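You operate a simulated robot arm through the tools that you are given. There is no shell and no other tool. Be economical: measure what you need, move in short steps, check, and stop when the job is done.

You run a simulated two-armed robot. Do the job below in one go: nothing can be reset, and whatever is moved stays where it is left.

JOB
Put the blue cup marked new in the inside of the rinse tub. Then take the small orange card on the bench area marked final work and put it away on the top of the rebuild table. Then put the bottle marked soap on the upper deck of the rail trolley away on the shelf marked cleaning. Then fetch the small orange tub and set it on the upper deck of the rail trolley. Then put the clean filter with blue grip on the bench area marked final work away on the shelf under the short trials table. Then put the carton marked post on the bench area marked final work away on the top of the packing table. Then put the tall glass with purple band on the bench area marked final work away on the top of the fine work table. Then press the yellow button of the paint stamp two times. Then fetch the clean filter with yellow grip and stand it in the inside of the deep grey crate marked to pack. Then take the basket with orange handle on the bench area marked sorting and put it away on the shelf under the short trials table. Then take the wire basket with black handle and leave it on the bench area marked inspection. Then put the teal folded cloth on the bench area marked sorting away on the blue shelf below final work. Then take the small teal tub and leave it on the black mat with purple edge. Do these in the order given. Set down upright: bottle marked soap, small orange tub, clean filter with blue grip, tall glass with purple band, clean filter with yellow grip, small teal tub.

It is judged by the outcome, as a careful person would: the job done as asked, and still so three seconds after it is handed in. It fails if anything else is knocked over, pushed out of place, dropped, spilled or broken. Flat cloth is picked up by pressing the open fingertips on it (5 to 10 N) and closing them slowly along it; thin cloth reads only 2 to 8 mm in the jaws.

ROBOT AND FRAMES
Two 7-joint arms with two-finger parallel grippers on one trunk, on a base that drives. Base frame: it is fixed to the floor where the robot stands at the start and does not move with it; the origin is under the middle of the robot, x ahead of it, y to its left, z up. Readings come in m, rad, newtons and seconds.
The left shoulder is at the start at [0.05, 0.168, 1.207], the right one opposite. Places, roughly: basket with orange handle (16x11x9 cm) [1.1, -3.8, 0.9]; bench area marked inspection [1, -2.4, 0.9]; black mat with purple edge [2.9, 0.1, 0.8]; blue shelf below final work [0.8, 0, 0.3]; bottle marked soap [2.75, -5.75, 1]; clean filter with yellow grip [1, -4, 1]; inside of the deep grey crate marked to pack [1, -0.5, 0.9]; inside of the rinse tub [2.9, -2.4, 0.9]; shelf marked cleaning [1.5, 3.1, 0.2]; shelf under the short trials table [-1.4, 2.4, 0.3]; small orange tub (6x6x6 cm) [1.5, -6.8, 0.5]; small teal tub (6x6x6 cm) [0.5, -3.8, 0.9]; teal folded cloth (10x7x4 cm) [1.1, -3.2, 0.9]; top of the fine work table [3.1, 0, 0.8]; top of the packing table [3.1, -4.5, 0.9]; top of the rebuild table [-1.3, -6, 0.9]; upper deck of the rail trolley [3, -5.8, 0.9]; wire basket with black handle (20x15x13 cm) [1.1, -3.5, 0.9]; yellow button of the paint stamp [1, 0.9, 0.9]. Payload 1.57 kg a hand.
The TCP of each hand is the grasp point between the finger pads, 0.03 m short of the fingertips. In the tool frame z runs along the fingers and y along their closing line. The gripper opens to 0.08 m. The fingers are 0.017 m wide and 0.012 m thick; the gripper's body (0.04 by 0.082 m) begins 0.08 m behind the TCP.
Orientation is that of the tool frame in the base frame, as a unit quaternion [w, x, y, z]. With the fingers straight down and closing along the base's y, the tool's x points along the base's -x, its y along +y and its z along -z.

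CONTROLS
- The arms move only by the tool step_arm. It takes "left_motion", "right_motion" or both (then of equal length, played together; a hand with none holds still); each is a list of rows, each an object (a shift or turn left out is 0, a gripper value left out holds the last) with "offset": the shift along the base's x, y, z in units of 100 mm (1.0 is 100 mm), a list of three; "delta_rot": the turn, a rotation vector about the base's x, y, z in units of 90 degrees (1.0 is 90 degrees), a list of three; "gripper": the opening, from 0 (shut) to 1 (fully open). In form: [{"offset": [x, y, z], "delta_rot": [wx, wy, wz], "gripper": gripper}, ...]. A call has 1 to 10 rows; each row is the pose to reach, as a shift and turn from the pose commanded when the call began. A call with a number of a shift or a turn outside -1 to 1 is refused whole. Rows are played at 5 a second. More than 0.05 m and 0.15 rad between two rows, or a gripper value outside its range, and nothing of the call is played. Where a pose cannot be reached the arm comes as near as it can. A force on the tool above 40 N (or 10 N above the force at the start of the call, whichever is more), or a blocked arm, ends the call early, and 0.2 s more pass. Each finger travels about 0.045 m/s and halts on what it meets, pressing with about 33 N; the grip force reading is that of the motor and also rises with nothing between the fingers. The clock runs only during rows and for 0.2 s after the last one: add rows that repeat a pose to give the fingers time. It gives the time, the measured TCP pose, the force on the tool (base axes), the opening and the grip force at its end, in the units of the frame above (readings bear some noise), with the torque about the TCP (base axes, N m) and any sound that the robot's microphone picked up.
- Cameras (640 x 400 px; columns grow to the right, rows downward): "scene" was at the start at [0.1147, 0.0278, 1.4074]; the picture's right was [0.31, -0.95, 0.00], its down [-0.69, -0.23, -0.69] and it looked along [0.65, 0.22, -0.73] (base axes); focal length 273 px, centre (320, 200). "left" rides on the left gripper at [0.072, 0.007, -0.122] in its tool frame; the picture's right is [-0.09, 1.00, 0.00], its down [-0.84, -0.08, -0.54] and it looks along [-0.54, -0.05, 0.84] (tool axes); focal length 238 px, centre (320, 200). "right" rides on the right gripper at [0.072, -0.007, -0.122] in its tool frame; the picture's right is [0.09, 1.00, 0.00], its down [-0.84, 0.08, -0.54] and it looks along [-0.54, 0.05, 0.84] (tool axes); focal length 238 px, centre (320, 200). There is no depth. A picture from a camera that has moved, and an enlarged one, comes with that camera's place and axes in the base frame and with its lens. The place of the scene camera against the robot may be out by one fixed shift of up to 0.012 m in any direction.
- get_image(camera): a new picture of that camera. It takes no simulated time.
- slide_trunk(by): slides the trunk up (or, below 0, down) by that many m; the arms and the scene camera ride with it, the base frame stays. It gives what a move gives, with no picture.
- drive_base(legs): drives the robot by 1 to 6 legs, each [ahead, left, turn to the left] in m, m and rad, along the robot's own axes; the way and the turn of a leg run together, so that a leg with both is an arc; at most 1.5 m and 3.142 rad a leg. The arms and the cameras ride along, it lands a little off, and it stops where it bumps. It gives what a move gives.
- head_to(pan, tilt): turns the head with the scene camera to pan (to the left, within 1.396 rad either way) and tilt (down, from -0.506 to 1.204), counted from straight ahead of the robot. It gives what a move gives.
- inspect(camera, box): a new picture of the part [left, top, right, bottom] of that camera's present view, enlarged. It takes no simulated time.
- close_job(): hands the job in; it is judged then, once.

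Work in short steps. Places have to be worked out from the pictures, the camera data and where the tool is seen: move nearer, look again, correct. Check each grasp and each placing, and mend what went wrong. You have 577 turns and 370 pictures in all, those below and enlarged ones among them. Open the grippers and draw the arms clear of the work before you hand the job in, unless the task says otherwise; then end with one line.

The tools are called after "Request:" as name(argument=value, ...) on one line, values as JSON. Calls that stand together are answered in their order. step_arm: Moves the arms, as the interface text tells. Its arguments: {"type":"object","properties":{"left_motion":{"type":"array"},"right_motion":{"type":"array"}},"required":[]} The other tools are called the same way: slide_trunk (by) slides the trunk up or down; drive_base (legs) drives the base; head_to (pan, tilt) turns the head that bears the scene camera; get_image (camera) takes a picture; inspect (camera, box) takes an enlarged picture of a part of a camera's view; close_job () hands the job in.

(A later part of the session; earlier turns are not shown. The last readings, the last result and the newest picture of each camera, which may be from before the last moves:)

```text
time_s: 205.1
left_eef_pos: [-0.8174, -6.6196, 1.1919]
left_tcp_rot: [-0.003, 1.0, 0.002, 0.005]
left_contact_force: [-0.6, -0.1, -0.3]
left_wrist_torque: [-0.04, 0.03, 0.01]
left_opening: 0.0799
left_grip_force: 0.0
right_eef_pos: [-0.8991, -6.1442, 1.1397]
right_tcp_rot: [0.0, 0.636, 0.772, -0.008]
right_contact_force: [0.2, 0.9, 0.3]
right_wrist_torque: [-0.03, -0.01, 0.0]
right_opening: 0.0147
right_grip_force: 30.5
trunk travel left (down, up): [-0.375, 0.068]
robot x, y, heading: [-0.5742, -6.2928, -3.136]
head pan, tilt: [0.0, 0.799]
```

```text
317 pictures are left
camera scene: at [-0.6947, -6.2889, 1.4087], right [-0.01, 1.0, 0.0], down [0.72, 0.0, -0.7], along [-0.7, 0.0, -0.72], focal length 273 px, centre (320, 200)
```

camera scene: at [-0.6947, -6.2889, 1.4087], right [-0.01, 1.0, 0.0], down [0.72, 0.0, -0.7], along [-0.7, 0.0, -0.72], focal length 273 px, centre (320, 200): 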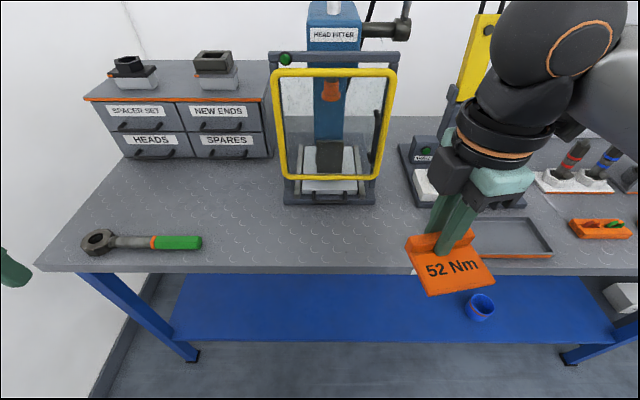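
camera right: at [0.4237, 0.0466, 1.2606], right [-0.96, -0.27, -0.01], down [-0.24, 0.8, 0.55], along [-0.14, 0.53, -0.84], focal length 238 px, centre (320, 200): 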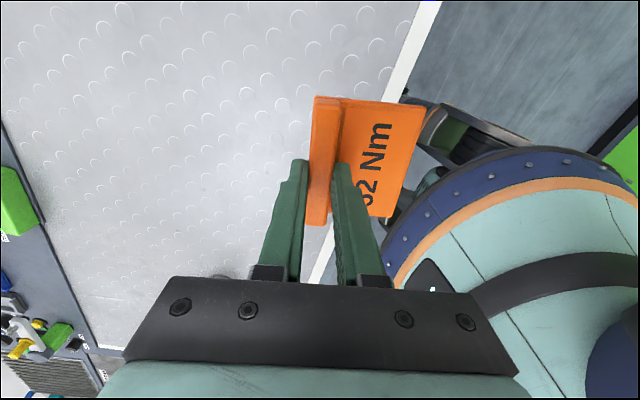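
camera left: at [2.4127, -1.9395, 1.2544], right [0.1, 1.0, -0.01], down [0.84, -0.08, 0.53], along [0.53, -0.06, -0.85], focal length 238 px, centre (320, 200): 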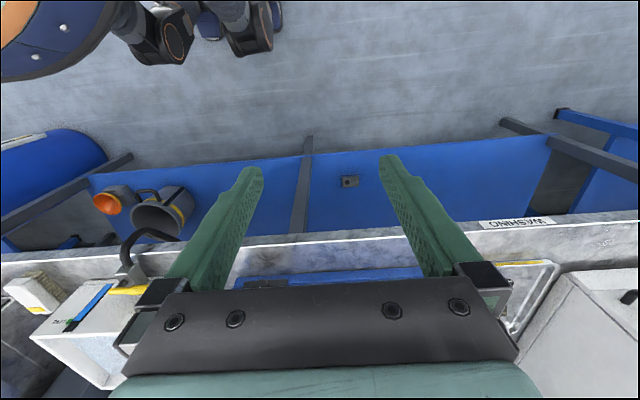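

I drive 10 cm closer and move the hand above the free area in front of the yellow-framed tester.

Request:
drive_base(legs=[[0.1, 0.05, 0]])

Request:
step_arm(right_motion=[{"offset": [-0.2, -0.35, -0.1]}, {"offset": [-0.5, -0.7, -0.2]}, {"offset": [-0.8, -1.0, -0.3]}, {"offset": [-1.0, -1.0, -0.6]}, {"offset": [-1.0, -1.0, -0.9]}])

Request:
get_image(camera="scene")

Request:
get_image(camera="right")

```text
time_s: 206.3
left_eef_pos: [-0.9172, -6.6705, 1.1913]
left_tcp_rot: [-0.004, 1.0, 0.002, 0.005]
left_contact_force: [0.3, -0.7, 0.8]
left_wrist_torque: [-0.01, -0.05, 0.0]
left_opening: 0.0802
left_grip_force: 0.1
right_eef_pos: [-1.001, -6.1947, 1.1383]
right_tcp_rot: [0.0, 0.635, 0.773, -0.008]
right_contact_force: [-0.4, -0.6, -0.1]
right_wrist_torque: [0.03, -0.08, 0.0]
right_opening: 0.0147
right_grip_force: 31.0
trunk travel left (down, up): [-0.375, 0.068]
robot x, y, heading: [-0.6776, -6.3413, -3.133]
head pan, tilt: [0.0, 0.799]
```

```text
time_s: 207.5
left_eef_pos: [-0.9169, -6.6701, 1.192]
left_tcp_rot: [-0.004, 1.0, 0.001, 0.006]
left_contact_force: [-0.9, -0.3, 0.2]
left_wrist_torque: [0.02, -0.01, 0.0]
left_opening: 0.0799
left_grip_force: 0.0
right_eef_pos: [-1.1005, -6.2969, 1.0475]
right_tcp_rot: [0.0, 0.635, 0.772, -0.007]
right_contact_force: [-0.4, 0.5, -1.0]
right_wrist_torque: [-0.01, -0.01, -0.01]
right_opening: 0.0144
right_grip_force: 30.2
trunk travel left (down, up): [-0.375, 0.068]
robot x, y, heading: [-0.6731, -6.343, -3.133]
head pan, tilt: [0.0, 0.799]
```

```text
316 pictures are left
camera scene: at [-0.7945, -6.3393, 1.4086], right [-0.01, 1.0, 0.0], down [0.72, 0.01, -0.7], along [-0.7, -0.01, -0.72], focal length 273 px, centre (320, 200)
```

scene: 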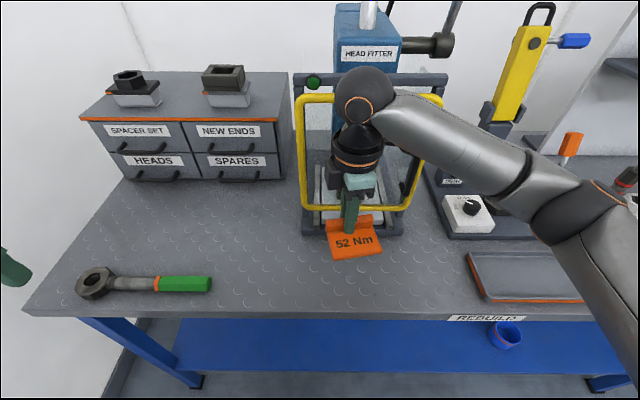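

```text
315 pictures are left
camera right: at [-1.1191, -6.2259, 1.169], right [0.96, 0.28, -0.01], down [0.24, -0.8, 0.55], along [0.15, -0.53, -0.84], focal length 238 px, centre (320, 200)
```

right: 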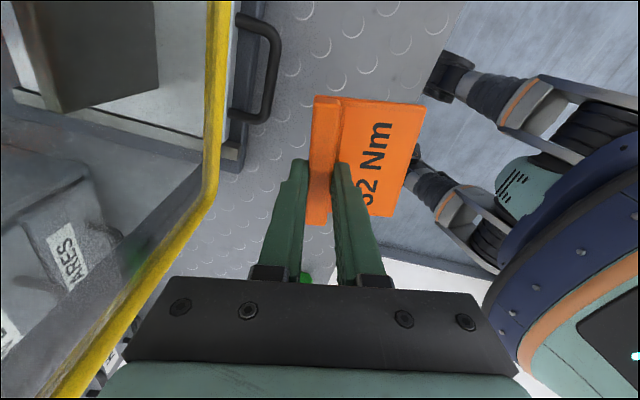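

The yellow frame is close on the far side; I shift the hand toward the clear area (left and nearer) before lowering.

Request:
step_arm(right_motion=[{"offset": [0.15, -0.3, 0]}, {"offset": [0.2, -0.7, 0]}, {"offset": [0.2, -1.0, 0]}])

Request:
step_arm(right_motion=[{"offset": [0, 0, -0.4]}, {"offset": [0, 0, -0.7]}, {"offset": [0, 0, -0.9]}])

Request:
get_image(camera="scene")

Request:
get_image(camera="right")

```text
time_s: 208.3
left_eef_pos: [-0.9153, -6.671, 1.1916]
left_tcp_rot: [-0.004, 1.0, 0.002, 0.005]
left_contact_force: [0.8, -0.8, -0.5]
left_wrist_torque: [0.01, 0.0, 0.02]
left_opening: 0.0801
left_grip_force: 0.1
right_eef_pos: [-1.0787, -6.396, 1.0475]
right_tcp_rot: [0.0, 0.635, 0.773, -0.007]
right_contact_force: [0.0, 0.3, -0.1]
right_wrist_torque: [0.01, -0.02, 0.05]
right_opening: 0.0149
right_grip_force: 31.0
trunk travel left (down, up): [-0.375, 0.068]
robot x, y, heading: [-0.6705, -6.3408, -3.135]
head pan, tilt: [0.0, 0.799]
```

```text
time_s: 209.1
left_eef_pos: [-0.9168, -6.6699, 1.1913]
left_tcp_rot: [-0.004, 1.0, 0.002, 0.006]
left_contact_force: [0.9, 0.8, 0.3]
left_wrist_torque: [0.01, 0.01, 0.02]
left_opening: 0.0801
left_grip_force: 0.1
right_eef_pos: [-1.0819, -6.3957, 0.9587]
right_tcp_rot: [0.001, 0.635, 0.773, -0.008]
right_contact_force: [-0.4, 0.0, -0.7]
right_wrist_torque: [-0.01, 0.01, 0.01]
right_opening: 0.0147
right_grip_force: 31.1
trunk travel left (down, up): [-0.375, 0.068]
robot x, y, heading: [-0.6715, -6.3388, -3.134]
head pan, tilt: [0.0, 0.799]
```

```text
314 pictures are left
camera scene: at [-0.7945, -6.3393, 1.4086], right [-0.01, 1.0, 0.0], down [0.72, 0.01, -0.7], along [-0.7, -0.01, -0.72], focal length 273 px, centre (320, 200)
```

scene: 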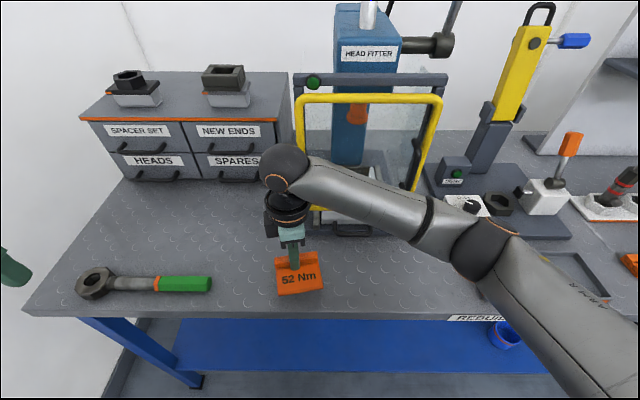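

```text
313 pictures are left
camera right: at [-1.099, -6.3242, 1.0797], right [0.96, 0.28, -0.01], down [0.24, -0.8, 0.55], along [0.15, -0.53, -0.84], focal length 238 px, centre (320, 200)
```

right: 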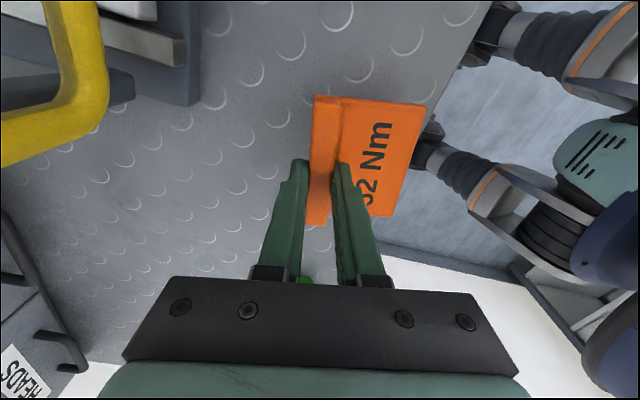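

Good spot. I move 2 cm farther from the edge and lower until contact.

Request:
step_arm(right_motion=[{"offset": [-0.2, 0, -0.05]}, {"offset": [-0.2, 0, -0.12]}, {"offset": [-0.2, 0, -0.18]}, {"offset": [-0.2, 0, -0.24]}])

```text
time_s: 210.1
left_eef_pos: [-0.9166, -6.6702, 1.1917]
left_tcp_rot: [-0.004, 1.0, 0.002, 0.005]
left_contact_force: [0.3, -0.1, -0.7]
left_wrist_torque: [-0.01, 0.0, 0.0]
left_opening: 0.0802
left_grip_force: 0.0
right_eef_pos: [-1.1005, -6.394, 0.9358]
right_tcp_rot: [0.0, 0.634, 0.773, -0.008]
right_contact_force: [0.7, 0.1, -0.7]
right_wrist_torque: [0.0, -0.01, -0.03]
right_opening: 0.0146
right_grip_force: 30.9
trunk travel left (down, up): [-0.375, 0.068]
robot x, y, heading: [-0.6718, -6.3412, -3.134]
head pan, tilt: [0.0, 0.799]
```

No contact yet; lower further in 5 mm steps.

Request:
step_arm(right_motion=[{"offset": [0, 0, -0.05]}, {"offset": [0, 0, -0.1]}, {"offset": [0, 0, -0.15]}])

Request:
get_image(camera="scene")

```text
time_s: 210.9
left_eef_pos: [-0.9163, -6.6697, 1.1922]
left_tcp_rot: [-0.003, 1.0, 0.002, 0.005]
left_contact_force: [0.3, -0.3, 0.8]
left_wrist_torque: [-0.02, -0.01, 0.04]
left_opening: 0.0801
left_grip_force: 0.0
right_eef_pos: [-1.0982, -6.3936, 0.9191]
right_tcp_rot: [0.0, 0.635, 0.772, -0.008]
right_contact_force: [-0.3, 0.9, -0.1]
right_wrist_torque: [-0.01, -0.02, 0.03]
right_opening: 0.0148
right_grip_force: 30.6
trunk travel left (down, up): [-0.375, 0.068]
robot x, y, heading: [-0.6685, -6.3407, -3.133]
head pan, tilt: [0.0, 0.799]
```

```text
312 pictures are left
camera scene: at [-0.7944, -6.3393, 1.4086], right [-0.01, 1.0, 0.0], down [0.72, 0.01, -0.7], along [-0.7, -0.01, -0.72], focal length 273 px, centre (320, 200)
```

scene: 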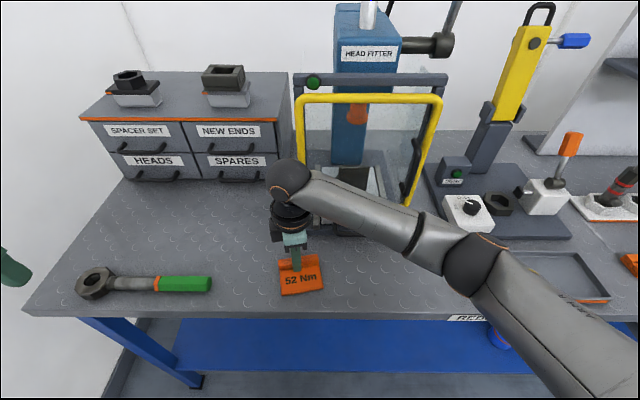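

Still no contact force; continue in small steps.

Request:
step_arm(right_motion=[{"offset": [0, 0, -0.06]}, {"offset": [0, 0, -0.12]}, {"offset": [0, 0, -0.18]}, {"offset": [0, 0, -0.24]}])

```text
time_s: 211.4
left_eef_pos: [-0.915, -6.6698, 1.1921]
left_tcp_rot: [-0.005, 1.0, 0.002, 0.004]
left_contact_force: [0.5, 0.5, 0.4]
left_wrist_torque: [0.0, -0.01, 0.01]
left_opening: 0.0802
left_grip_force: 0.0
right_eef_pos: [-1.1003, -6.3945, 0.9181]
right_tcp_rot: [-0.001, 0.633, 0.774, -0.012]
right_contact_force: [9.3, 7.1, 18.8]
right_wrist_torque: [0.72, -0.76, -0.01]
right_opening: 0.0148
right_grip_force: 30.3
trunk travel left (down, up): [-0.375, 0.068]
robot x, y, heading: [-0.6744, -6.3433, -3.136]
head pan, tilt: [0.0, 0.799]
stopped in row 2 (right hand): the force on the tool passed its limit (the readings are from after the stop); the commanded pose is now the measured one
```

Contact. I release and lift.

Request:
step_arm(right_motion=[{"offset": [0, 0, 0.02]}, {"offset": [0, 0, 0.02], "gripper": 0.3}, {"offset": [0, 0, 0.02], "gripper": 0.5}, {"offset": [0, 0, 0.03], "gripper": 0.6}, {"offset": [0, 0, 0.4], "gripper": 0.6}, {"offset": [0, 0, 0.8], "gripper": 0.6}])

Request:
step_arm(right_motion=[{"offset": [0.2, 0.1, 0.4]}, {"offset": [0.5, 0.3, 0.7]}, {"offset": [0.9, 0.5, 0.8]}, {"offset": [1.0, 0.9, 0.8]}])

Request:
get_image(camera="scene")

```text
time_s: 212.8
left_eef_pos: [-0.9156, -6.6703, 1.191]
left_tcp_rot: [-0.004, 1.0, 0.002, 0.005]
left_contact_force: [0.3, -1.0, -0.4]
left_wrist_torque: [0.0, 0.01, 0.02]
left_opening: 0.0798
left_grip_force: 0.1
right_eef_pos: [-1.1012, -6.3953, 0.9948]
right_tcp_rot: [0.0, 0.634, 0.773, -0.011]
right_contact_force: [-0.2, -0.1, -0.1]
right_wrist_torque: [-0.03, 0.03, 0.02]
right_opening: 0.0481
right_grip_force: 0.0
trunk travel left (down, up): [-0.375, 0.068]
robot x, y, heading: [-0.6707, -6.3393, -3.136]
head pan, tilt: [0.0, 0.799]
```

```text
time_s: 213.8
left_eef_pos: [-0.9167, -6.6693, 1.1922]
left_tcp_rot: [-0.002, 1.0, 0.002, 0.005]
left_contact_force: [0.6, -0.4, 0.2]
left_wrist_torque: [-0.05, 0.0, -0.01]
left_opening: 0.0799
left_grip_force: 0.0
right_eef_pos: [-1.0027, -6.3052, 1.0724]
right_tcp_rot: [0.0, 0.635, 0.772, -0.012]
right_contact_force: [-0.4, 0.0, -0.1]
right_wrist_torque: [-0.02, 0.01, -0.02]
right_opening: 0.048
right_grip_force: 0.1
trunk travel left (down, up): [-0.375, 0.068]
robot x, y, heading: [-0.675, -6.3383, -3.137]
head pan, tilt: [0.0, 0.799]
```

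```text
311 pictures are left
camera scene: at [-0.7943, -6.338, 1.4086], right [-0.01, 1.0, 0.0], down [0.72, 0.01, -0.7], along [-0.7, -0.01, -0.72], focal length 273 px, centre (320, 200)
```

scene: 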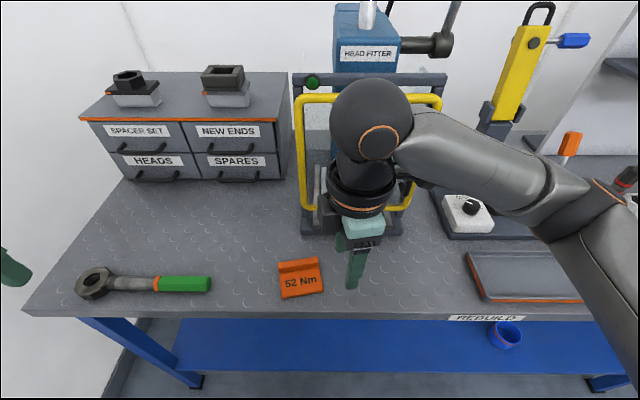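

Card is on the rebuild table. Next the soap bottle: I back off, restore the gripper orientation, and turn to face +x.

Request:
drive_base(legs=[[-0.55, 0, 0], [0, -0.45, 0], [0, 0, -1.57], [0, 0, -1.57]])

Request:
step_arm(right_motion=[{"offset": [0, 0, 0.1], "delta_rot": [0, 0, -0.09]}, {"offset": [0, 0, 0.2], "delta_rot": [0, 0, -0.18]}, {"offset": [0, 0, 0.3], "delta_rot": [0, 0, -0.27]}, {"offset": [0, 0, 0.4], "delta_rot": [0, 0, -0.36]}, {"offset": [0, 0, 0.5], "delta_rot": [0, 0, -0.45]}, {"offset": [0, 0, 0.6], "delta_rot": [0, 0, -0.54]}, {"offset": [0, 0, 0.7], "delta_rot": [0, 0, -0.63]}, {"offset": [0, 0, 0.7], "delta_rot": [0, 0, -0.72]}, {"offset": [0, 0, 0.7], "delta_rot": [0, 0, -0.81]}, {"offset": [0, 0, 0.7], "delta_rot": [0, 0, -0.9]}])

Request:
head_to(pan=0.0, tilt=0.4)

Request:
get_image(camera="scene")

```text
time_s: 227.0
left_eef_pos: [0.1278, -5.5669, 1.1922]
left_tcp_rot: [-0.005, 0.012, 1.0, -0.004]
left_contact_force: [0.8, 0.1, -0.1]
left_wrist_torque: [0.03, 0.04, -0.01]
left_opening: 0.0798
left_grip_force: 0.1
right_eef_pos: [0.2025, -5.9346, 1.0725]
right_tcp_rot: [-0.011, 0.763, -0.646, 0.001]
right_contact_force: [0.3, 0.5, 0.2]
right_wrist_torque: [-0.01, -0.01, -0.01]
right_opening: 0.0479
right_grip_force: 0.1
trunk travel left (down, up): [-0.375, 0.068]
robot x, y, heading: [-0.1271, -5.8943, -0.023]
head pan, tilt: [0.0, 0.799]
```

```text
time_s: 229.2
left_eef_pos: [0.1262, -5.5681, 1.1924]
left_tcp_rot: [-0.005, 0.013, 1.0, -0.003]
left_contact_force: [0.3, 0.2, 0.3]
left_wrist_torque: [0.01, 0.02, 0.0]
left_opening: 0.0801
left_grip_force: 0.1
right_eef_pos: [0.2032, -5.9332, 1.1452]
right_tcp_rot: [0.007, -0.16, 0.987, -0.009]
right_contact_force: [-0.2, -0.5, 0.2]
right_wrist_torque: [-0.01, 0.02, -0.03]
right_opening: 0.0482
right_grip_force: 0.1
trunk travel left (down, up): [-0.375, 0.068]
robot x, y, heading: [-0.1263, -5.8892, -0.022]
head pan, tilt: [0.0, 0.799]
```

```text
time_s: 230.1
left_eef_pos: [0.1258, -5.5672, 1.1925]
left_tcp_rot: [-0.004, 0.012, 1.0, -0.003]
left_contact_force: [1.0, -0.2, 0.5]
left_wrist_torque: [0.05, 0.0, 0.01]
left_opening: 0.0802
left_grip_force: 0.0
right_eef_pos: [0.2023, -5.934, 1.1443]
right_tcp_rot: [0.008, -0.162, 0.987, -0.008]
right_contact_force: [0.0, -0.3, -0.3]
right_wrist_torque: [0.01, 0.01, 0.0]
right_opening: 0.0482
right_grip_force: 0.0
trunk travel left (down, up): [-0.375, 0.068]
robot x, y, heading: [-0.1262, -5.8891, -0.024]
head pan, tilt: [0.0, 0.4]
```

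```text
310 pictures are left
camera scene: at [0.004, -5.8895, 1.4437], right [-0.02, -1.0, 0.0], down [-0.39, 0.01, -0.92], along [0.92, -0.02, -0.39], focal length 273 px, centre (320, 200)
```

scene: 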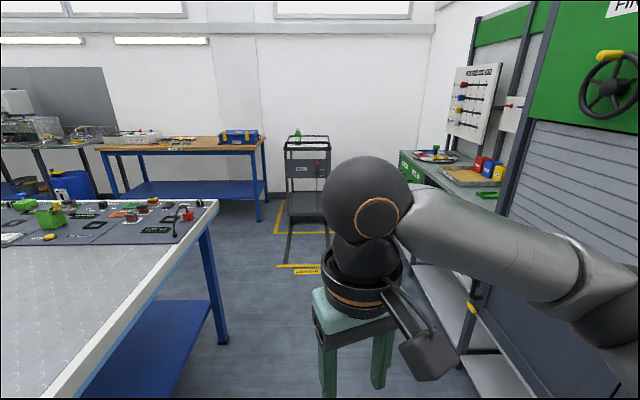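

The trolley with a green bottle on it stands straight ahead. I shift slightly right to the corridor's middle and drive up to about x=1.9.

Request:
drive_base(legs=[[0, -0.14, 0.024], [1.0, 0, 0], [0.95, 0, 0]])

Request:
get_image(camera="scene")

```text
time_s: 240.6
left_eef_pos: [2.0268, -5.6517, 1.1926]
left_tcp_rot: [-0.005, -0.016, 1.0, -0.004]
left_contact_force: [0.4, -0.6, -0.3]
left_wrist_torque: [-0.01, 0.01, 0.0]
left_opening: 0.08
left_grip_force: 0.1
right_eef_pos: [2.1244, -6.0138, 1.1446]
right_tcp_rot: [0.008, -0.19, 0.982, -0.009]
right_contact_force: [0.4, 0.6, -0.6]
right_wrist_torque: [0.02, 0.02, 0.02]
right_opening: 0.0481
right_grip_force: 0.0
trunk travel left (down, up): [-0.375, 0.068]
robot x, y, heading: [1.7928, -5.9909, 0.036]
head pan, tilt: [0.0, 0.4]
```

```text
309 pictures are left
camera scene: at [1.9235, -5.9809, 1.4437], right [0.04, -1.0, 0.0], down [-0.39, -0.01, -0.92], along [0.92, 0.03, -0.39], focal length 273 px, centre (320, 200)
```

scene: 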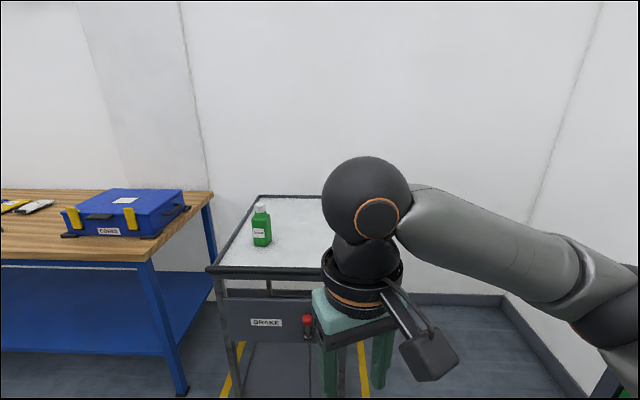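

The green soap bottle stands at about (2.80,−5.74) on the trolley deck (front edge x≈2.62). I approach but keep well clear of the trolley.

Request:
drive_base(legs=[[0.3, 0.28, -0.036]])

Request:
head_to(pan=0.0, tilt=0.7)

Request:
get_image(camera="scene")

```text
time_s: 243.1
left_eef_pos: [2.3318, -5.386, 1.1907]
left_tcp_rot: [-0.004, 0.005, 1.0, -0.003]
left_contact_force: [1.0, 0.2, -0.6]
left_wrist_torque: [-0.02, 0.0, 0.0]
left_opening: 0.0801
left_grip_force: 0.1
right_eef_pos: [2.4134, -5.7521, 1.1437]
right_tcp_rot: [0.008, -0.169, 0.986, -0.008]
right_contact_force: [-0.1, 0.7, -0.4]
right_wrist_torque: [0.0, 0.03, -0.05]
right_opening: 0.0482
right_grip_force: 0.0
trunk travel left (down, up): [-0.375, 0.068]
robot x, y, heading: [2.0846, -5.7117, -0.005]
head pan, tilt: [0.0, 0.4]
```

```text
time_s: 243.9
left_eef_pos: [2.3304, -5.3854, 1.1924]
left_tcp_rot: [-0.005, 0.005, 1.0, -0.004]
left_contact_force: [-0.1, 0.5, 0.7]
left_wrist_torque: [0.03, -0.01, 0.02]
left_opening: 0.08
left_grip_force: 0.1
right_eef_pos: [2.4133, -5.7522, 1.1452]
right_tcp_rot: [0.008, -0.169, 0.985, -0.008]
right_contact_force: [-0.5, -0.3, 0.2]
right_wrist_torque: [-0.01, 0.01, 0.01]
right_opening: 0.0482
right_grip_force: 0.0
trunk travel left (down, up): [-0.375, 0.068]
robot x, y, heading: [2.0813, -5.7147, -0.004]
head pan, tilt: [0.0, 0.7]
```

```text
308 pictures are left
camera scene: at [2.2059, -5.7095, 1.4169], right [-0.01, -1.0, 0.0], down [-0.64, 0.0, -0.77], along [0.77, -0.01, -0.64], focal length 273 px, centre (320, 200)
```

scene: 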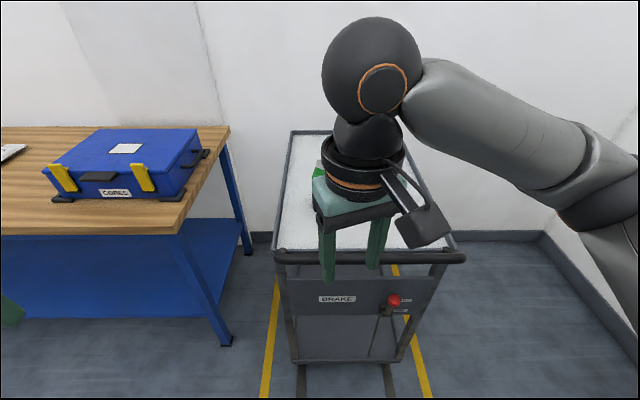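

My right arm hides the bottle. I swing the right hand to the right and look again, also with the left camera.

Request:
step_arm(right_motion=[{"offset": [-0.2, -0.45, 0]}, {"offset": [-0.3, -0.9, 0], "gripper": 1.0}, {"offset": [-0.4, -1.0, 0], "gripper": 1.0}])

Request:
step_arm(right_motion=[{"offset": [-0.1, -0.45, 0]}, {"offset": [-0.2, -0.9, 0], "gripper": 1.0}])

Request:
inspect(camera="scene", box=[250, 100, 410, 200])

Request:
get_image(camera="left")

```text
time_s: 244.7
left_eef_pos: [2.3295, -5.3859, 1.1921]
left_tcp_rot: [-0.005, 0.005, 1.0, -0.003]
left_contact_force: [-0.4, -0.4, 0.2]
left_wrist_torque: [-0.02, 0.02, 0.01]
left_opening: 0.0799
left_grip_force: 0.1
right_eef_pos: [2.3707, -5.8504, 1.1447]
right_tcp_rot: [0.008, -0.169, 0.986, -0.009]
right_contact_force: [0.2, -0.3, 0.3]
right_wrist_torque: [0.01, 0.01, -0.03]
right_opening: 0.0798
right_grip_force: 0.1
trunk travel left (down, up): [-0.375, 0.068]
robot x, y, heading: [2.0858, -5.7093, -0.005]
head pan, tilt: [0.0, 0.7]
```

```text
time_s: 245.3
left_eef_pos: [2.3306, -5.3858, 1.1923]
left_tcp_rot: [-0.006, 0.005, 1.0, -0.004]
left_contact_force: [-0.8, -0.4, 0.8]
left_wrist_torque: [0.0, -0.02, 0.0]
left_opening: 0.0799
left_grip_force: 0.0
right_eef_pos: [2.3508, -5.9406, 1.1482]
right_tcp_rot: [0.009, -0.169, 0.986, -0.008]
right_contact_force: [-0.1, 0.1, 0.1]
right_wrist_torque: [-0.04, -0.02, -0.03]
right_opening: 0.0797
right_grip_force: 0.0
trunk travel left (down, up): [-0.375, 0.068]
robot x, y, heading: [2.0823, -5.7131, -0.007]
head pan, tilt: [0.0, 0.7]
```

```text
4.00 times, centred on (330, 150) of scene
camera zoom: at [2.2054, -5.71, 1.4169], right [-0.01, -1.0, 0.0], down [-0.64, 0.0, -0.77], along [0.77, 0.0, -0.64], focal length 1091 px, centre (280, 400)
```

zoom: 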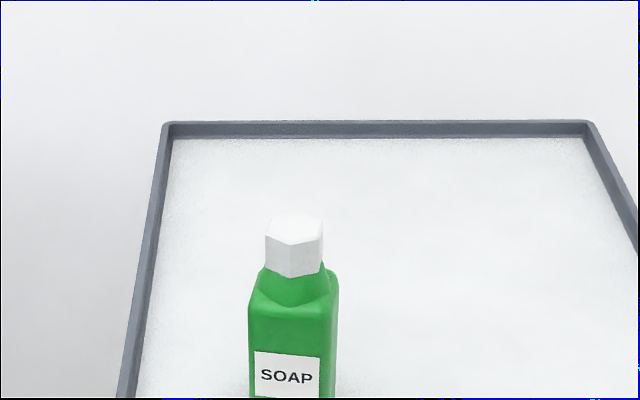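

```text
306 pictures are left
camera left: at [2.2597, -5.3771, 1.3144], right [0.1, 0.99, -0.01], down [0.84, -0.08, 0.53], along [0.53, -0.06, -0.85], focal length 238 px, centre (320, 200)
```

left: 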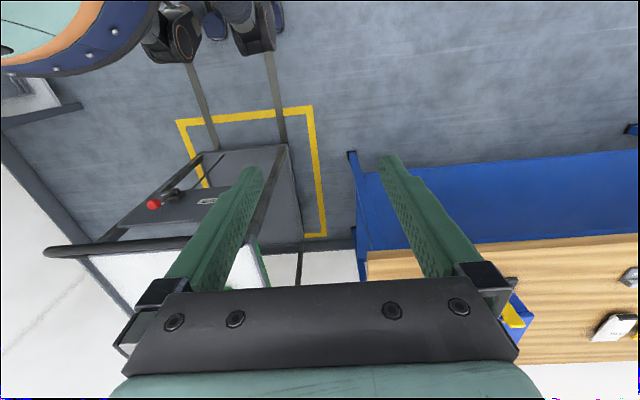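

The bottle is about 6 cm wide. I look at its lower part to fix its position.

Request:
inspect(camera="scene", box=[250, 130, 410, 230])

```text
4.00 times, centred on (330, 180) of scene
camera zoom: at [2.2054, -5.71, 1.4169], right [-0.01, -1.0, 0.0], down [-0.64, 0.0, -0.77], along [0.77, 0.0, -0.64], focal length 1091 px, centre (280, 280)
```

zoom: 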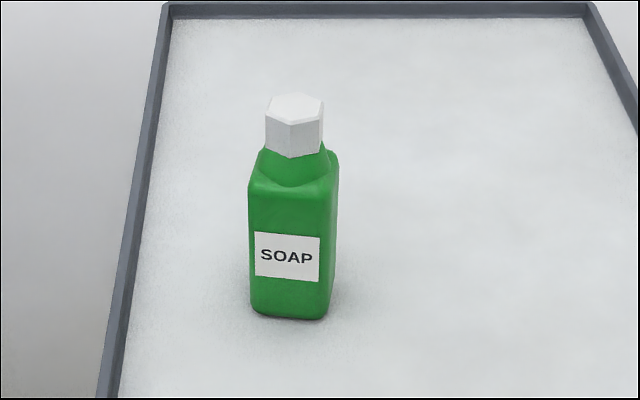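

Bottle centre ≈ (2.808,−5.718), deck z≈0.90, top ≈1.055. I straighten the right gripper's yaw, then tilt it 60° forward so it can be used on the low shelf too.

Request:
step_arm(right_motion=[{"offset": [0, 0, 0], "delta_rot": [0, 0, -0.08]}, {"offset": [0, 0, 0], "delta_rot": [0, 0, -0.16]}, {"offset": [0, 0, 0], "delta_rot": [0, 0, -0.217]}])

Request:
step_arm(right_motion=[{"offset": [0.1, 0.05, 0], "delta_rot": [0, -0.09, 0]}, {"offset": [0.2, 0.1, 0], "delta_rot": [0, -0.18, 0]}, {"offset": [0.3, 0.15, 0], "delta_rot": [0, -0.27, 0]}, {"offset": [0.4, 0.2, 0], "delta_rot": [0, -0.36, 0]}, {"offset": [0.5, 0.25, 0], "delta_rot": [0, -0.45, 0]}, {"offset": [0.6, 0.3, 0], "delta_rot": [0, -0.54, 0]}, {"offset": [0.7, 0.35, 0], "delta_rot": [0, -0.63, 0]}, {"offset": [0.7, 0.4, 0], "delta_rot": [0, -0.667, 0]}])

Request:
get_image(camera="scene")

Request:
get_image(camera="right")

```text
time_s: 246.1
left_eef_pos: [2.3315, -5.3867, 1.1928]
left_tcp_rot: [-0.005, 0.005, 1.0, -0.003]
left_contact_force: [-0.3, -0.5, -0.5]
left_wrist_torque: [-0.02, 0.01, -0.03]
left_opening: 0.08
left_grip_force: 0.1
right_eef_pos: [2.3526, -5.9408, 1.1438]
right_tcp_rot: [0.006, 0.002, 1.0, -0.01]
right_contact_force: [0.5, -0.1, -0.1]
right_wrist_torque: [-0.01, 0.01, -0.01]
right_opening: 0.0802
right_grip_force: 0.1
trunk travel left (down, up): [-0.375, 0.068]
robot x, y, heading: [2.0823, -5.7097, -0.006]
head pan, tilt: [0.0, 0.7]
```

```text
time_s: 247.9
left_eef_pos: [2.3312, -5.385, 1.1917]
left_tcp_rot: [-0.005, 0.006, 1.0, -0.004]
left_contact_force: [0.1, -0.2, -0.2]
left_wrist_torque: [-0.02, 0.0, -0.02]
left_opening: 0.0798
left_grip_force: 0.1
right_eef_pos: [2.4975, -5.858, 1.182]
right_tcp_rot: [0.505, 0.006, 0.863, -0.009]
right_contact_force: [1.0, 0.5, -0.6]
right_wrist_torque: [-0.02, 0.03, 0.0]
right_opening: 0.0802
right_grip_force: 0.0
right hand out of reach, approached as far as the arm can: row 3, 4, 5, 6, 7, 8
trunk travel left (down, up): [-0.375, 0.068]
robot x, y, heading: [2.0817, -5.713, -0.005]
head pan, tilt: [0.0, 0.7]
```

```text
304 pictures are left
camera scene: at [2.206, -5.7087, 1.4169], right [-0.01, -1.0, 0.0], down [-0.64, 0.0, -0.76], along [0.76, -0.01, -0.64], focal length 273 px, centre (320, 200)
```

scene: 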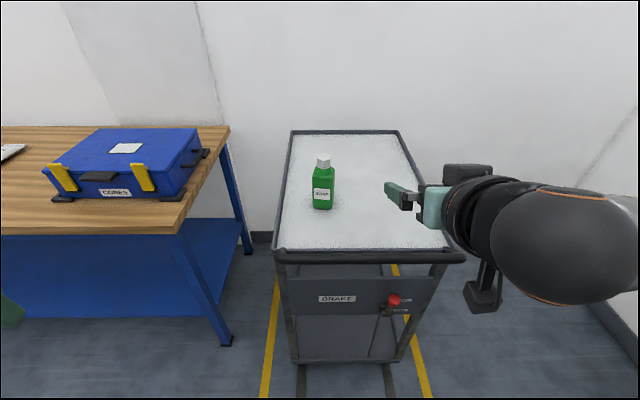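

```text
303 pictures are left
camera right: at [2.3568, -5.8626, 1.1792], right [-0.03, 1.0, -0.09], down [-0.06, 0.09, 0.99], along [1.0, 0.03, 0.06], focal length 238 px, centre (320, 200)
```

right: 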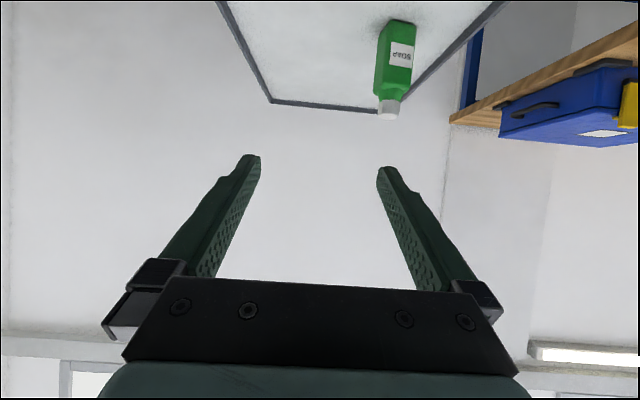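

The hand is tilted 60° at (2.4975,−5.858,1.182). I drive 0.15 m closer and check the hand position.

Request:
drive_base(legs=[[0.15, 0, 0.005]])

Request:
step_arm(right_motion=[{"offset": [0.2, 0.1, 0.1]}, {"offset": [0.6, 0.3, 0.1]}, {"offset": [0.9, 0.6, 0.1]}])

Request:
get_image(camera="scene")

```text
time_s: 249.3
left_eef_pos: [2.4768, -5.3851, 1.1925]
left_tcp_rot: [-0.006, 0.003, 1.0, -0.002]
left_contact_force: [-0.2, -0.2, -0.5]
left_wrist_torque: [-0.02, 0.02, 0.03]
left_opening: 0.0801
left_grip_force: 0.0
right_eef_pos: [2.6439, -5.8592, 1.1811]
right_tcp_rot: [0.504, 0.004, 0.863, -0.008]
right_contact_force: [-1.1, 0.3, -1.0]
right_wrist_torque: [0.0, -0.01, -0.01]
right_opening: 0.0799
right_grip_force: 0.0
trunk travel left (down, up): [-0.375, 0.068]
robot x, y, heading: [2.2257, -5.7124, -0.002]
head pan, tilt: [0.0, 0.7]
```

```text
time_s: 250.1
left_eef_pos: [2.4757, -5.3844, 1.1915]
left_tcp_rot: [-0.005, 0.004, 1.0, -0.004]
left_contact_force: [0.4, -0.2, 0.4]
left_wrist_torque: [-0.03, -0.02, -0.01]
left_opening: 0.0799
left_grip_force: 0.1
right_eef_pos: [2.7345, -5.7978, 1.1909]
right_tcp_rot: [0.505, 0.003, 0.863, -0.008]
right_contact_force: [-0.7, 0.0, 0.3]
right_wrist_torque: [-0.06, 0.01, 0.01]
right_opening: 0.0799
right_grip_force: 0.0
trunk travel left (down, up): [-0.375, 0.068]
robot x, y, heading: [2.2284, -5.7124, -0.001]
head pan, tilt: [0.0, 0.7]
```

```text
302 pictures are left
camera scene: at [2.3523, -5.7088, 1.4168], right [0.0, -1.0, 0.0], down [-0.64, 0.0, -0.76], along [0.76, 0.0, -0.64], focal length 273 px, centre (320, 200)
```

scene: 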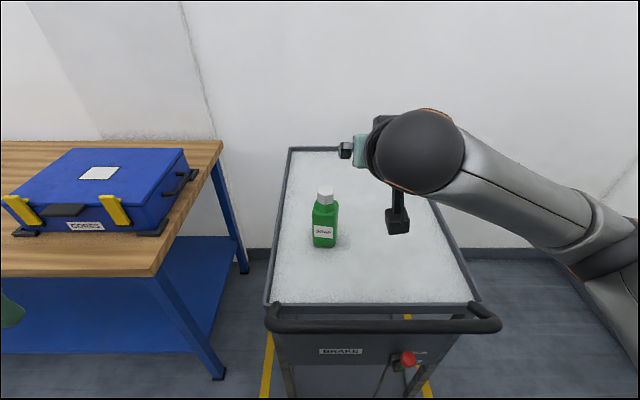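

Triangulated: bottle front x≈2.78, deck z≈0.905, y≈−5.72. I go to a pre-grasp pose behind it at (2.69,−5.72,1.05).

Request:
step_arm(right_motion=[{"offset": [-0.2, 0.35, 0]}, {"offset": [-0.45, 0.77, 0]}, {"offset": [-0.45, 0.77, -0.45]}, {"offset": [-0.45, 0.77, -0.9]}])

Request:
step_arm(right_motion=[{"offset": [0, 0, -0.45]}])

Request:
get_image(camera="right")

Request:
get_image(camera="scene")

```text
time_s: 251.1
left_eef_pos: [2.4753, -5.3849, 1.1919]
left_tcp_rot: [-0.005, 0.003, 1.0, -0.003]
left_contact_force: [0.1, 0.8, -0.1]
left_wrist_torque: [0.04, 0.03, 0.03]
left_opening: 0.0799
left_grip_force: 0.1
right_eef_pos: [2.687, -5.7194, 1.097]
right_tcp_rot: [0.505, 0.005, 0.863, -0.009]
right_contact_force: [0.2, 0.0, -0.2]
right_wrist_torque: [0.0, 0.01, 0.03]
right_opening: 0.0799
right_grip_force: 0.1
trunk travel left (down, up): [-0.375, 0.068]
robot x, y, heading: [2.2243, -5.7101, -0.006]
head pan, tilt: [0.0, 0.7]
```

```text
time_s: 251.5
left_eef_pos: [2.4757, -5.3858, 1.191]
left_tcp_rot: [-0.005, 0.004, 1.0, -0.003]
left_contact_force: [0.0, -0.7, -0.1]
left_wrist_torque: [-0.01, 0.0, 0.02]
left_opening: 0.0801
left_grip_force: 0.1
right_eef_pos: [2.6908, -5.7203, 1.0533]
right_tcp_rot: [0.506, 0.004, 0.863, -0.008]
right_contact_force: [0.5, -0.9, 0.0]
right_wrist_torque: [0.0, 0.0, 0.01]
right_opening: 0.08
right_grip_force: 0.1
trunk travel left (down, up): [-0.375, 0.068]
robot x, y, heading: [2.2265, -5.7129, -0.005]
head pan, tilt: [0.0, 0.7]
```

```text
301 pictures are left
camera right: at [2.5506, -5.7248, 1.0506], right [-0.03, 1.0, -0.09], down [-0.06, 0.09, 0.99], along [1.0, 0.04, 0.06], focal length 238 px, centre (320, 200)
```

right: 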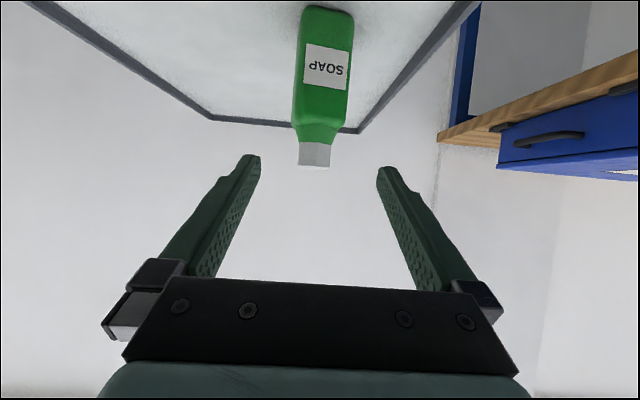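

```text
300 pictures are left
camera scene: at [2.3519, -5.7099, 1.4169], right [0.0, -1.0, 0.0], down [-0.64, 0.0, -0.76], along [0.76, 0.0, -0.64], focal length 273 px, centre (320, 200)
```

scene: 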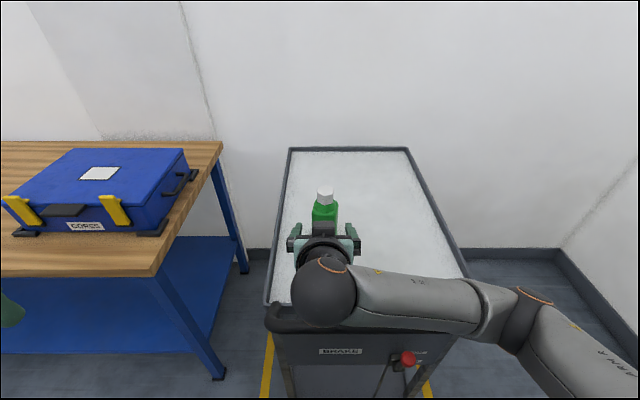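

The wrist view puts the bottle at y≈−5.717, spanning z≈0.88–1.03. I slide in along the approach to (2.80,−5.717,0.96).

Request:
step_arm(right_motion=[{"offset": [0.3, 0.03, -0.3]}, {"offset": [0.6, 0.03, -0.6]}, {"offset": [0.85, 0.03, -0.85]}, {"offset": [1.0, 0.03, -0.95]}, {"offset": [1.0, 0.03, -0.95]}])

Request:
get_image(camera="right")

Request:
get_image(camera="scene")

```text
time_s: 252.7
left_eef_pos: [2.4746, -5.3863, 1.1922]
left_tcp_rot: [-0.005, 0.004, 1.0, -0.003]
left_contact_force: [-0.5, 0.1, 0.0]
left_wrist_torque: [-0.03, 0.01, -0.04]
left_opening: 0.0802
left_grip_force: 0.0
right_eef_pos: [2.7892, -5.7153, 0.9616]
right_tcp_rot: [0.504, 0.004, 0.864, -0.008]
right_contact_force: [0.0, -0.8, -0.7]
right_wrist_torque: [0.01, 0.03, -0.02]
right_opening: 0.08
right_grip_force: 0.0
trunk travel left (down, up): [-0.375, 0.068]
robot x, y, heading: [2.2277, -5.7175, -0.004]
head pan, tilt: [0.0, 0.7]
```

```text
299 pictures are left
camera right: at [2.6487, -5.7206, 0.9592], right [-0.03, 1.0, -0.09], down [-0.06, 0.09, 0.99], along [1.0, 0.04, 0.06], focal length 238 px, centre (320, 200)
```

right: 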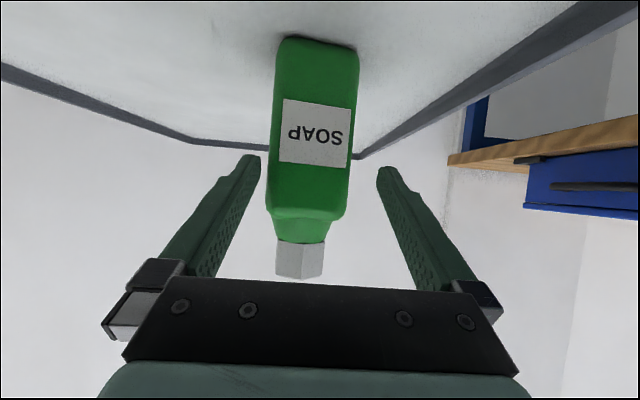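

```text
298 pictures are left
camera scene: at [2.3518, -5.7097, 1.4169], right [0.0, -1.0, 0.0], down [-0.64, 0.0, -0.77], along [0.76, 0.0, -0.64], focal length 273 px, centre (320, 200)
```

scene: 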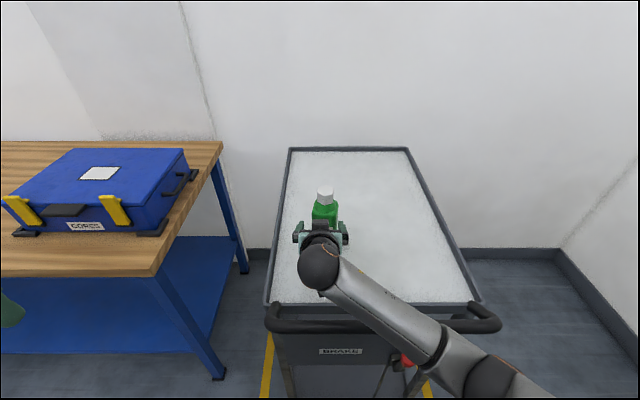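

The bottle still seems a bit ahead (front x≈2.80–2.81) and ~8 mm right of centre. I advance 3.5 cm with that correction.

Request:
step_arm(right_motion=[{"offset": [0.1, -0.08, 0]}, {"offset": [0.25, -0.08, 0]}, {"offset": [0.35, -0.08, 0]}])

Request:
get_image(camera="right")

Request:
inspect(camera="scene", box=[260, 160, 400, 260])

```text
time_s: 253.5
left_eef_pos: [2.4758, -5.3845, 1.1916]
left_tcp_rot: [-0.006, 0.004, 1.0, -0.003]
left_contact_force: [-0.2, 0.5, 0.5]
left_wrist_torque: [0.02, -0.02, 0.0]
left_opening: 0.0801
left_grip_force: 0.0
right_eef_pos: [2.823, -5.7273, 0.9607]
right_tcp_rot: [0.505, 0.004, 0.863, -0.009]
right_contact_force: [0.4, -0.5, 0.1]
right_wrist_torque: [0.02, 0.03, 0.0]
right_opening: 0.0803
right_grip_force: 0.0
trunk travel left (down, up): [-0.375, 0.068]
robot x, y, heading: [2.227, -5.7126, -0.002]
head pan, tilt: [0.0, 0.7]
```

```text
297 pictures are left
camera right: at [2.6837, -5.7314, 0.9592], right [-0.03, 1.0, -0.09], down [-0.06, 0.09, 0.99], along [1.0, 0.04, 0.06], focal length 238 px, centre (320, 200)
```

right: 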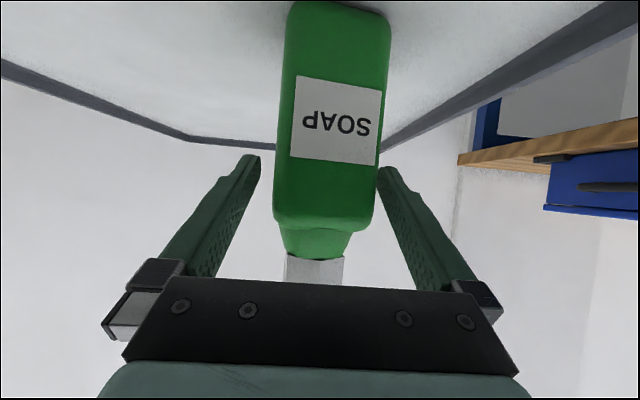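

```text
4.00 times, centred on (330, 210) of scene
camera zoom: at [2.3519, -5.7097, 1.4169], right [0.0, -1.0, 0.0], down [-0.64, 0.0, -0.76], along [0.76, 0.0, -0.64], focal length 1091 px, centre (280, 160)
```

zoom: 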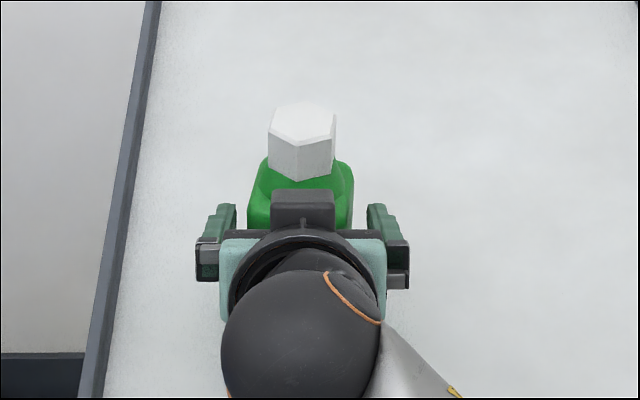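

The bottle is ~6.6 cm wide, with its front around x≈2.845. I advance 3.5 cm more with a +5 mm y correction.

Request:
step_arm(right_motion=[{"offset": [0.0, 0.05, 0]}, {"offset": [0.15, 0.05, 0]}, {"offset": [0.28, 0.05, 0]}, {"offset": [0.36, 0.05, 0]}])

Request:
get_image(camera="right")

Request:
inspect(camera="scene", box=[260, 160, 400, 260])

```text
time_s: 254.7
left_eef_pos: [2.4757, -5.3856, 1.1904]
left_tcp_rot: [-0.004, 0.003, 1.0, -0.004]
left_contact_force: [0.4, 0.7, 0.3]
left_wrist_torque: [0.01, -0.02, 0.01]
left_opening: 0.0802
left_grip_force: 0.0
right_eef_pos: [2.8668, -5.7466, 0.9533]
right_tcp_rot: [0.506, 0.006, 0.862, -0.03]
right_contact_force: [0.2, 0.9, 0.6]
right_wrist_torque: [0.0, 0.0, 0.0]
right_opening: 0.0801
right_grip_force: 0.0
trunk travel left (down, up): [-0.375, 0.068]
robot x, y, heading: [2.2253, -5.7132, -0.007]
head pan, tilt: [0.0, 0.7]
stopped in row 4 (right hand): the arm was blocked; the commanded pose is now the measured one
```

```text
295 pictures are left
camera right: at [2.726, -5.7478, 0.9519], right [0.0, 0.99, -0.13], down [-0.06, 0.13, 0.99], along [1.0, 0.01, 0.06], focal length 238 px, centre (320, 200)
```

right: 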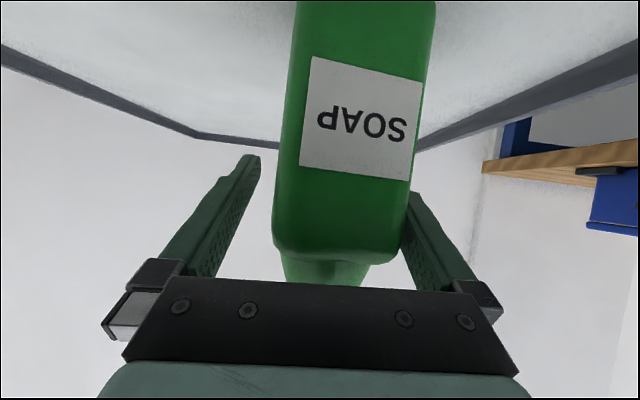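

```text
4.00 times, centred on (330, 210) of scene
camera zoom: at [2.3518, -5.7096, 1.4169], right [0.0, -1.0, 0.0], down [-0.64, 0.0, -0.77], along [0.77, 0.0, -0.64], focal length 1091 px, centre (280, 160)
```

zoom: 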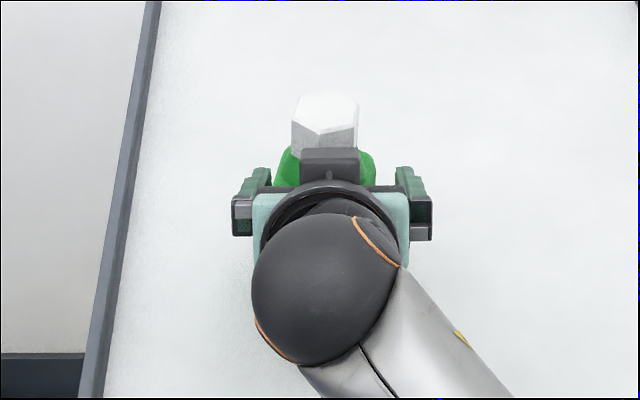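

The arm was blocked and shifted sideways; the bottle moved slightly. I look at the whole scene before anything else.

Request:
get_image(camera="scene")

```text
293 pictures are left
camera scene: at [2.3518, -5.7096, 1.4169], right [0.0, -1.0, 0.0], down [-0.64, 0.0, -0.77], along [0.77, 0.0, -0.64], focal length 273 px, centre (320, 200)
```

scene: 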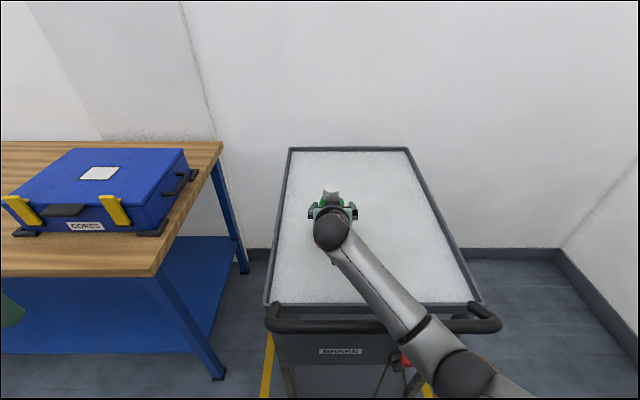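

The forearm seems to have touched the trolley's handle bar; the bottle is upright between the fingers. I close here gently.

Request:
step_arm(right_motion=[{"offset": [0, 0, 0.02], "gripper": 0.9}, {"offset": [0, 0, 0.02], "gripper": 0.8}, {"offset": [0, 0, 0.02], "gripper": 0.7}, {"offset": [0, 0, 0.02], "gripper": 0.6}, {"offset": [0, 0, 0.02], "gripper": 0.5}, {"offset": [0, 0, 0.02], "gripper": 0.5}])

Request:
get_image(camera="right")

Request:
inspect(camera="scene", box=[260, 160, 400, 260])

```text
time_s: 256.1
left_eef_pos: [2.4761, -5.3852, 1.1918]
left_tcp_rot: [-0.005, 0.004, 1.0, -0.003]
left_contact_force: [-0.1, 0.0, -0.2]
left_wrist_torque: [0.04, 0.01, 0.02]
left_opening: 0.0801
left_grip_force: 0.0
right_eef_pos: [2.8676, -5.7535, 0.9571]
right_tcp_rot: [0.508, 0.006, 0.861, -0.036]
right_contact_force: [1.8, -0.8, 3.3]
right_wrist_torque: [0.18, -0.12, -0.11]
right_opening: 0.0607
right_grip_force: 32.6
trunk travel left (down, up): [-0.375, 0.068]
robot x, y, heading: [2.2252, -5.7122, -0.001]
head pan, tilt: [0.0, 0.7]
```

```text
292 pictures are left
camera right: at [2.7278, -5.7532, 0.9536], right [0.0, 0.99, -0.14], down [-0.06, 0.14, 0.99], along [1.0, 0.0, 0.06], focal length 238 px, centre (320, 200)
```

right: 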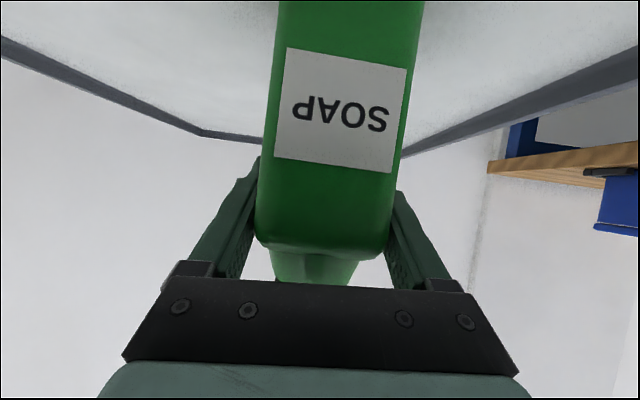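

```text
4.00 times, centred on (330, 210) of scene
camera zoom: at [2.3518, -5.7098, 1.4169], right [0.0, -1.0, 0.0], down [-0.64, 0.0, -0.77], along [0.77, 0.0, -0.64], focal length 1091 px, centre (280, 160)
```

zoom: 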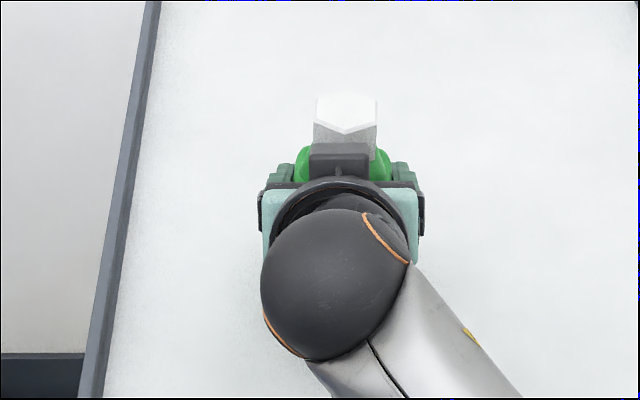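

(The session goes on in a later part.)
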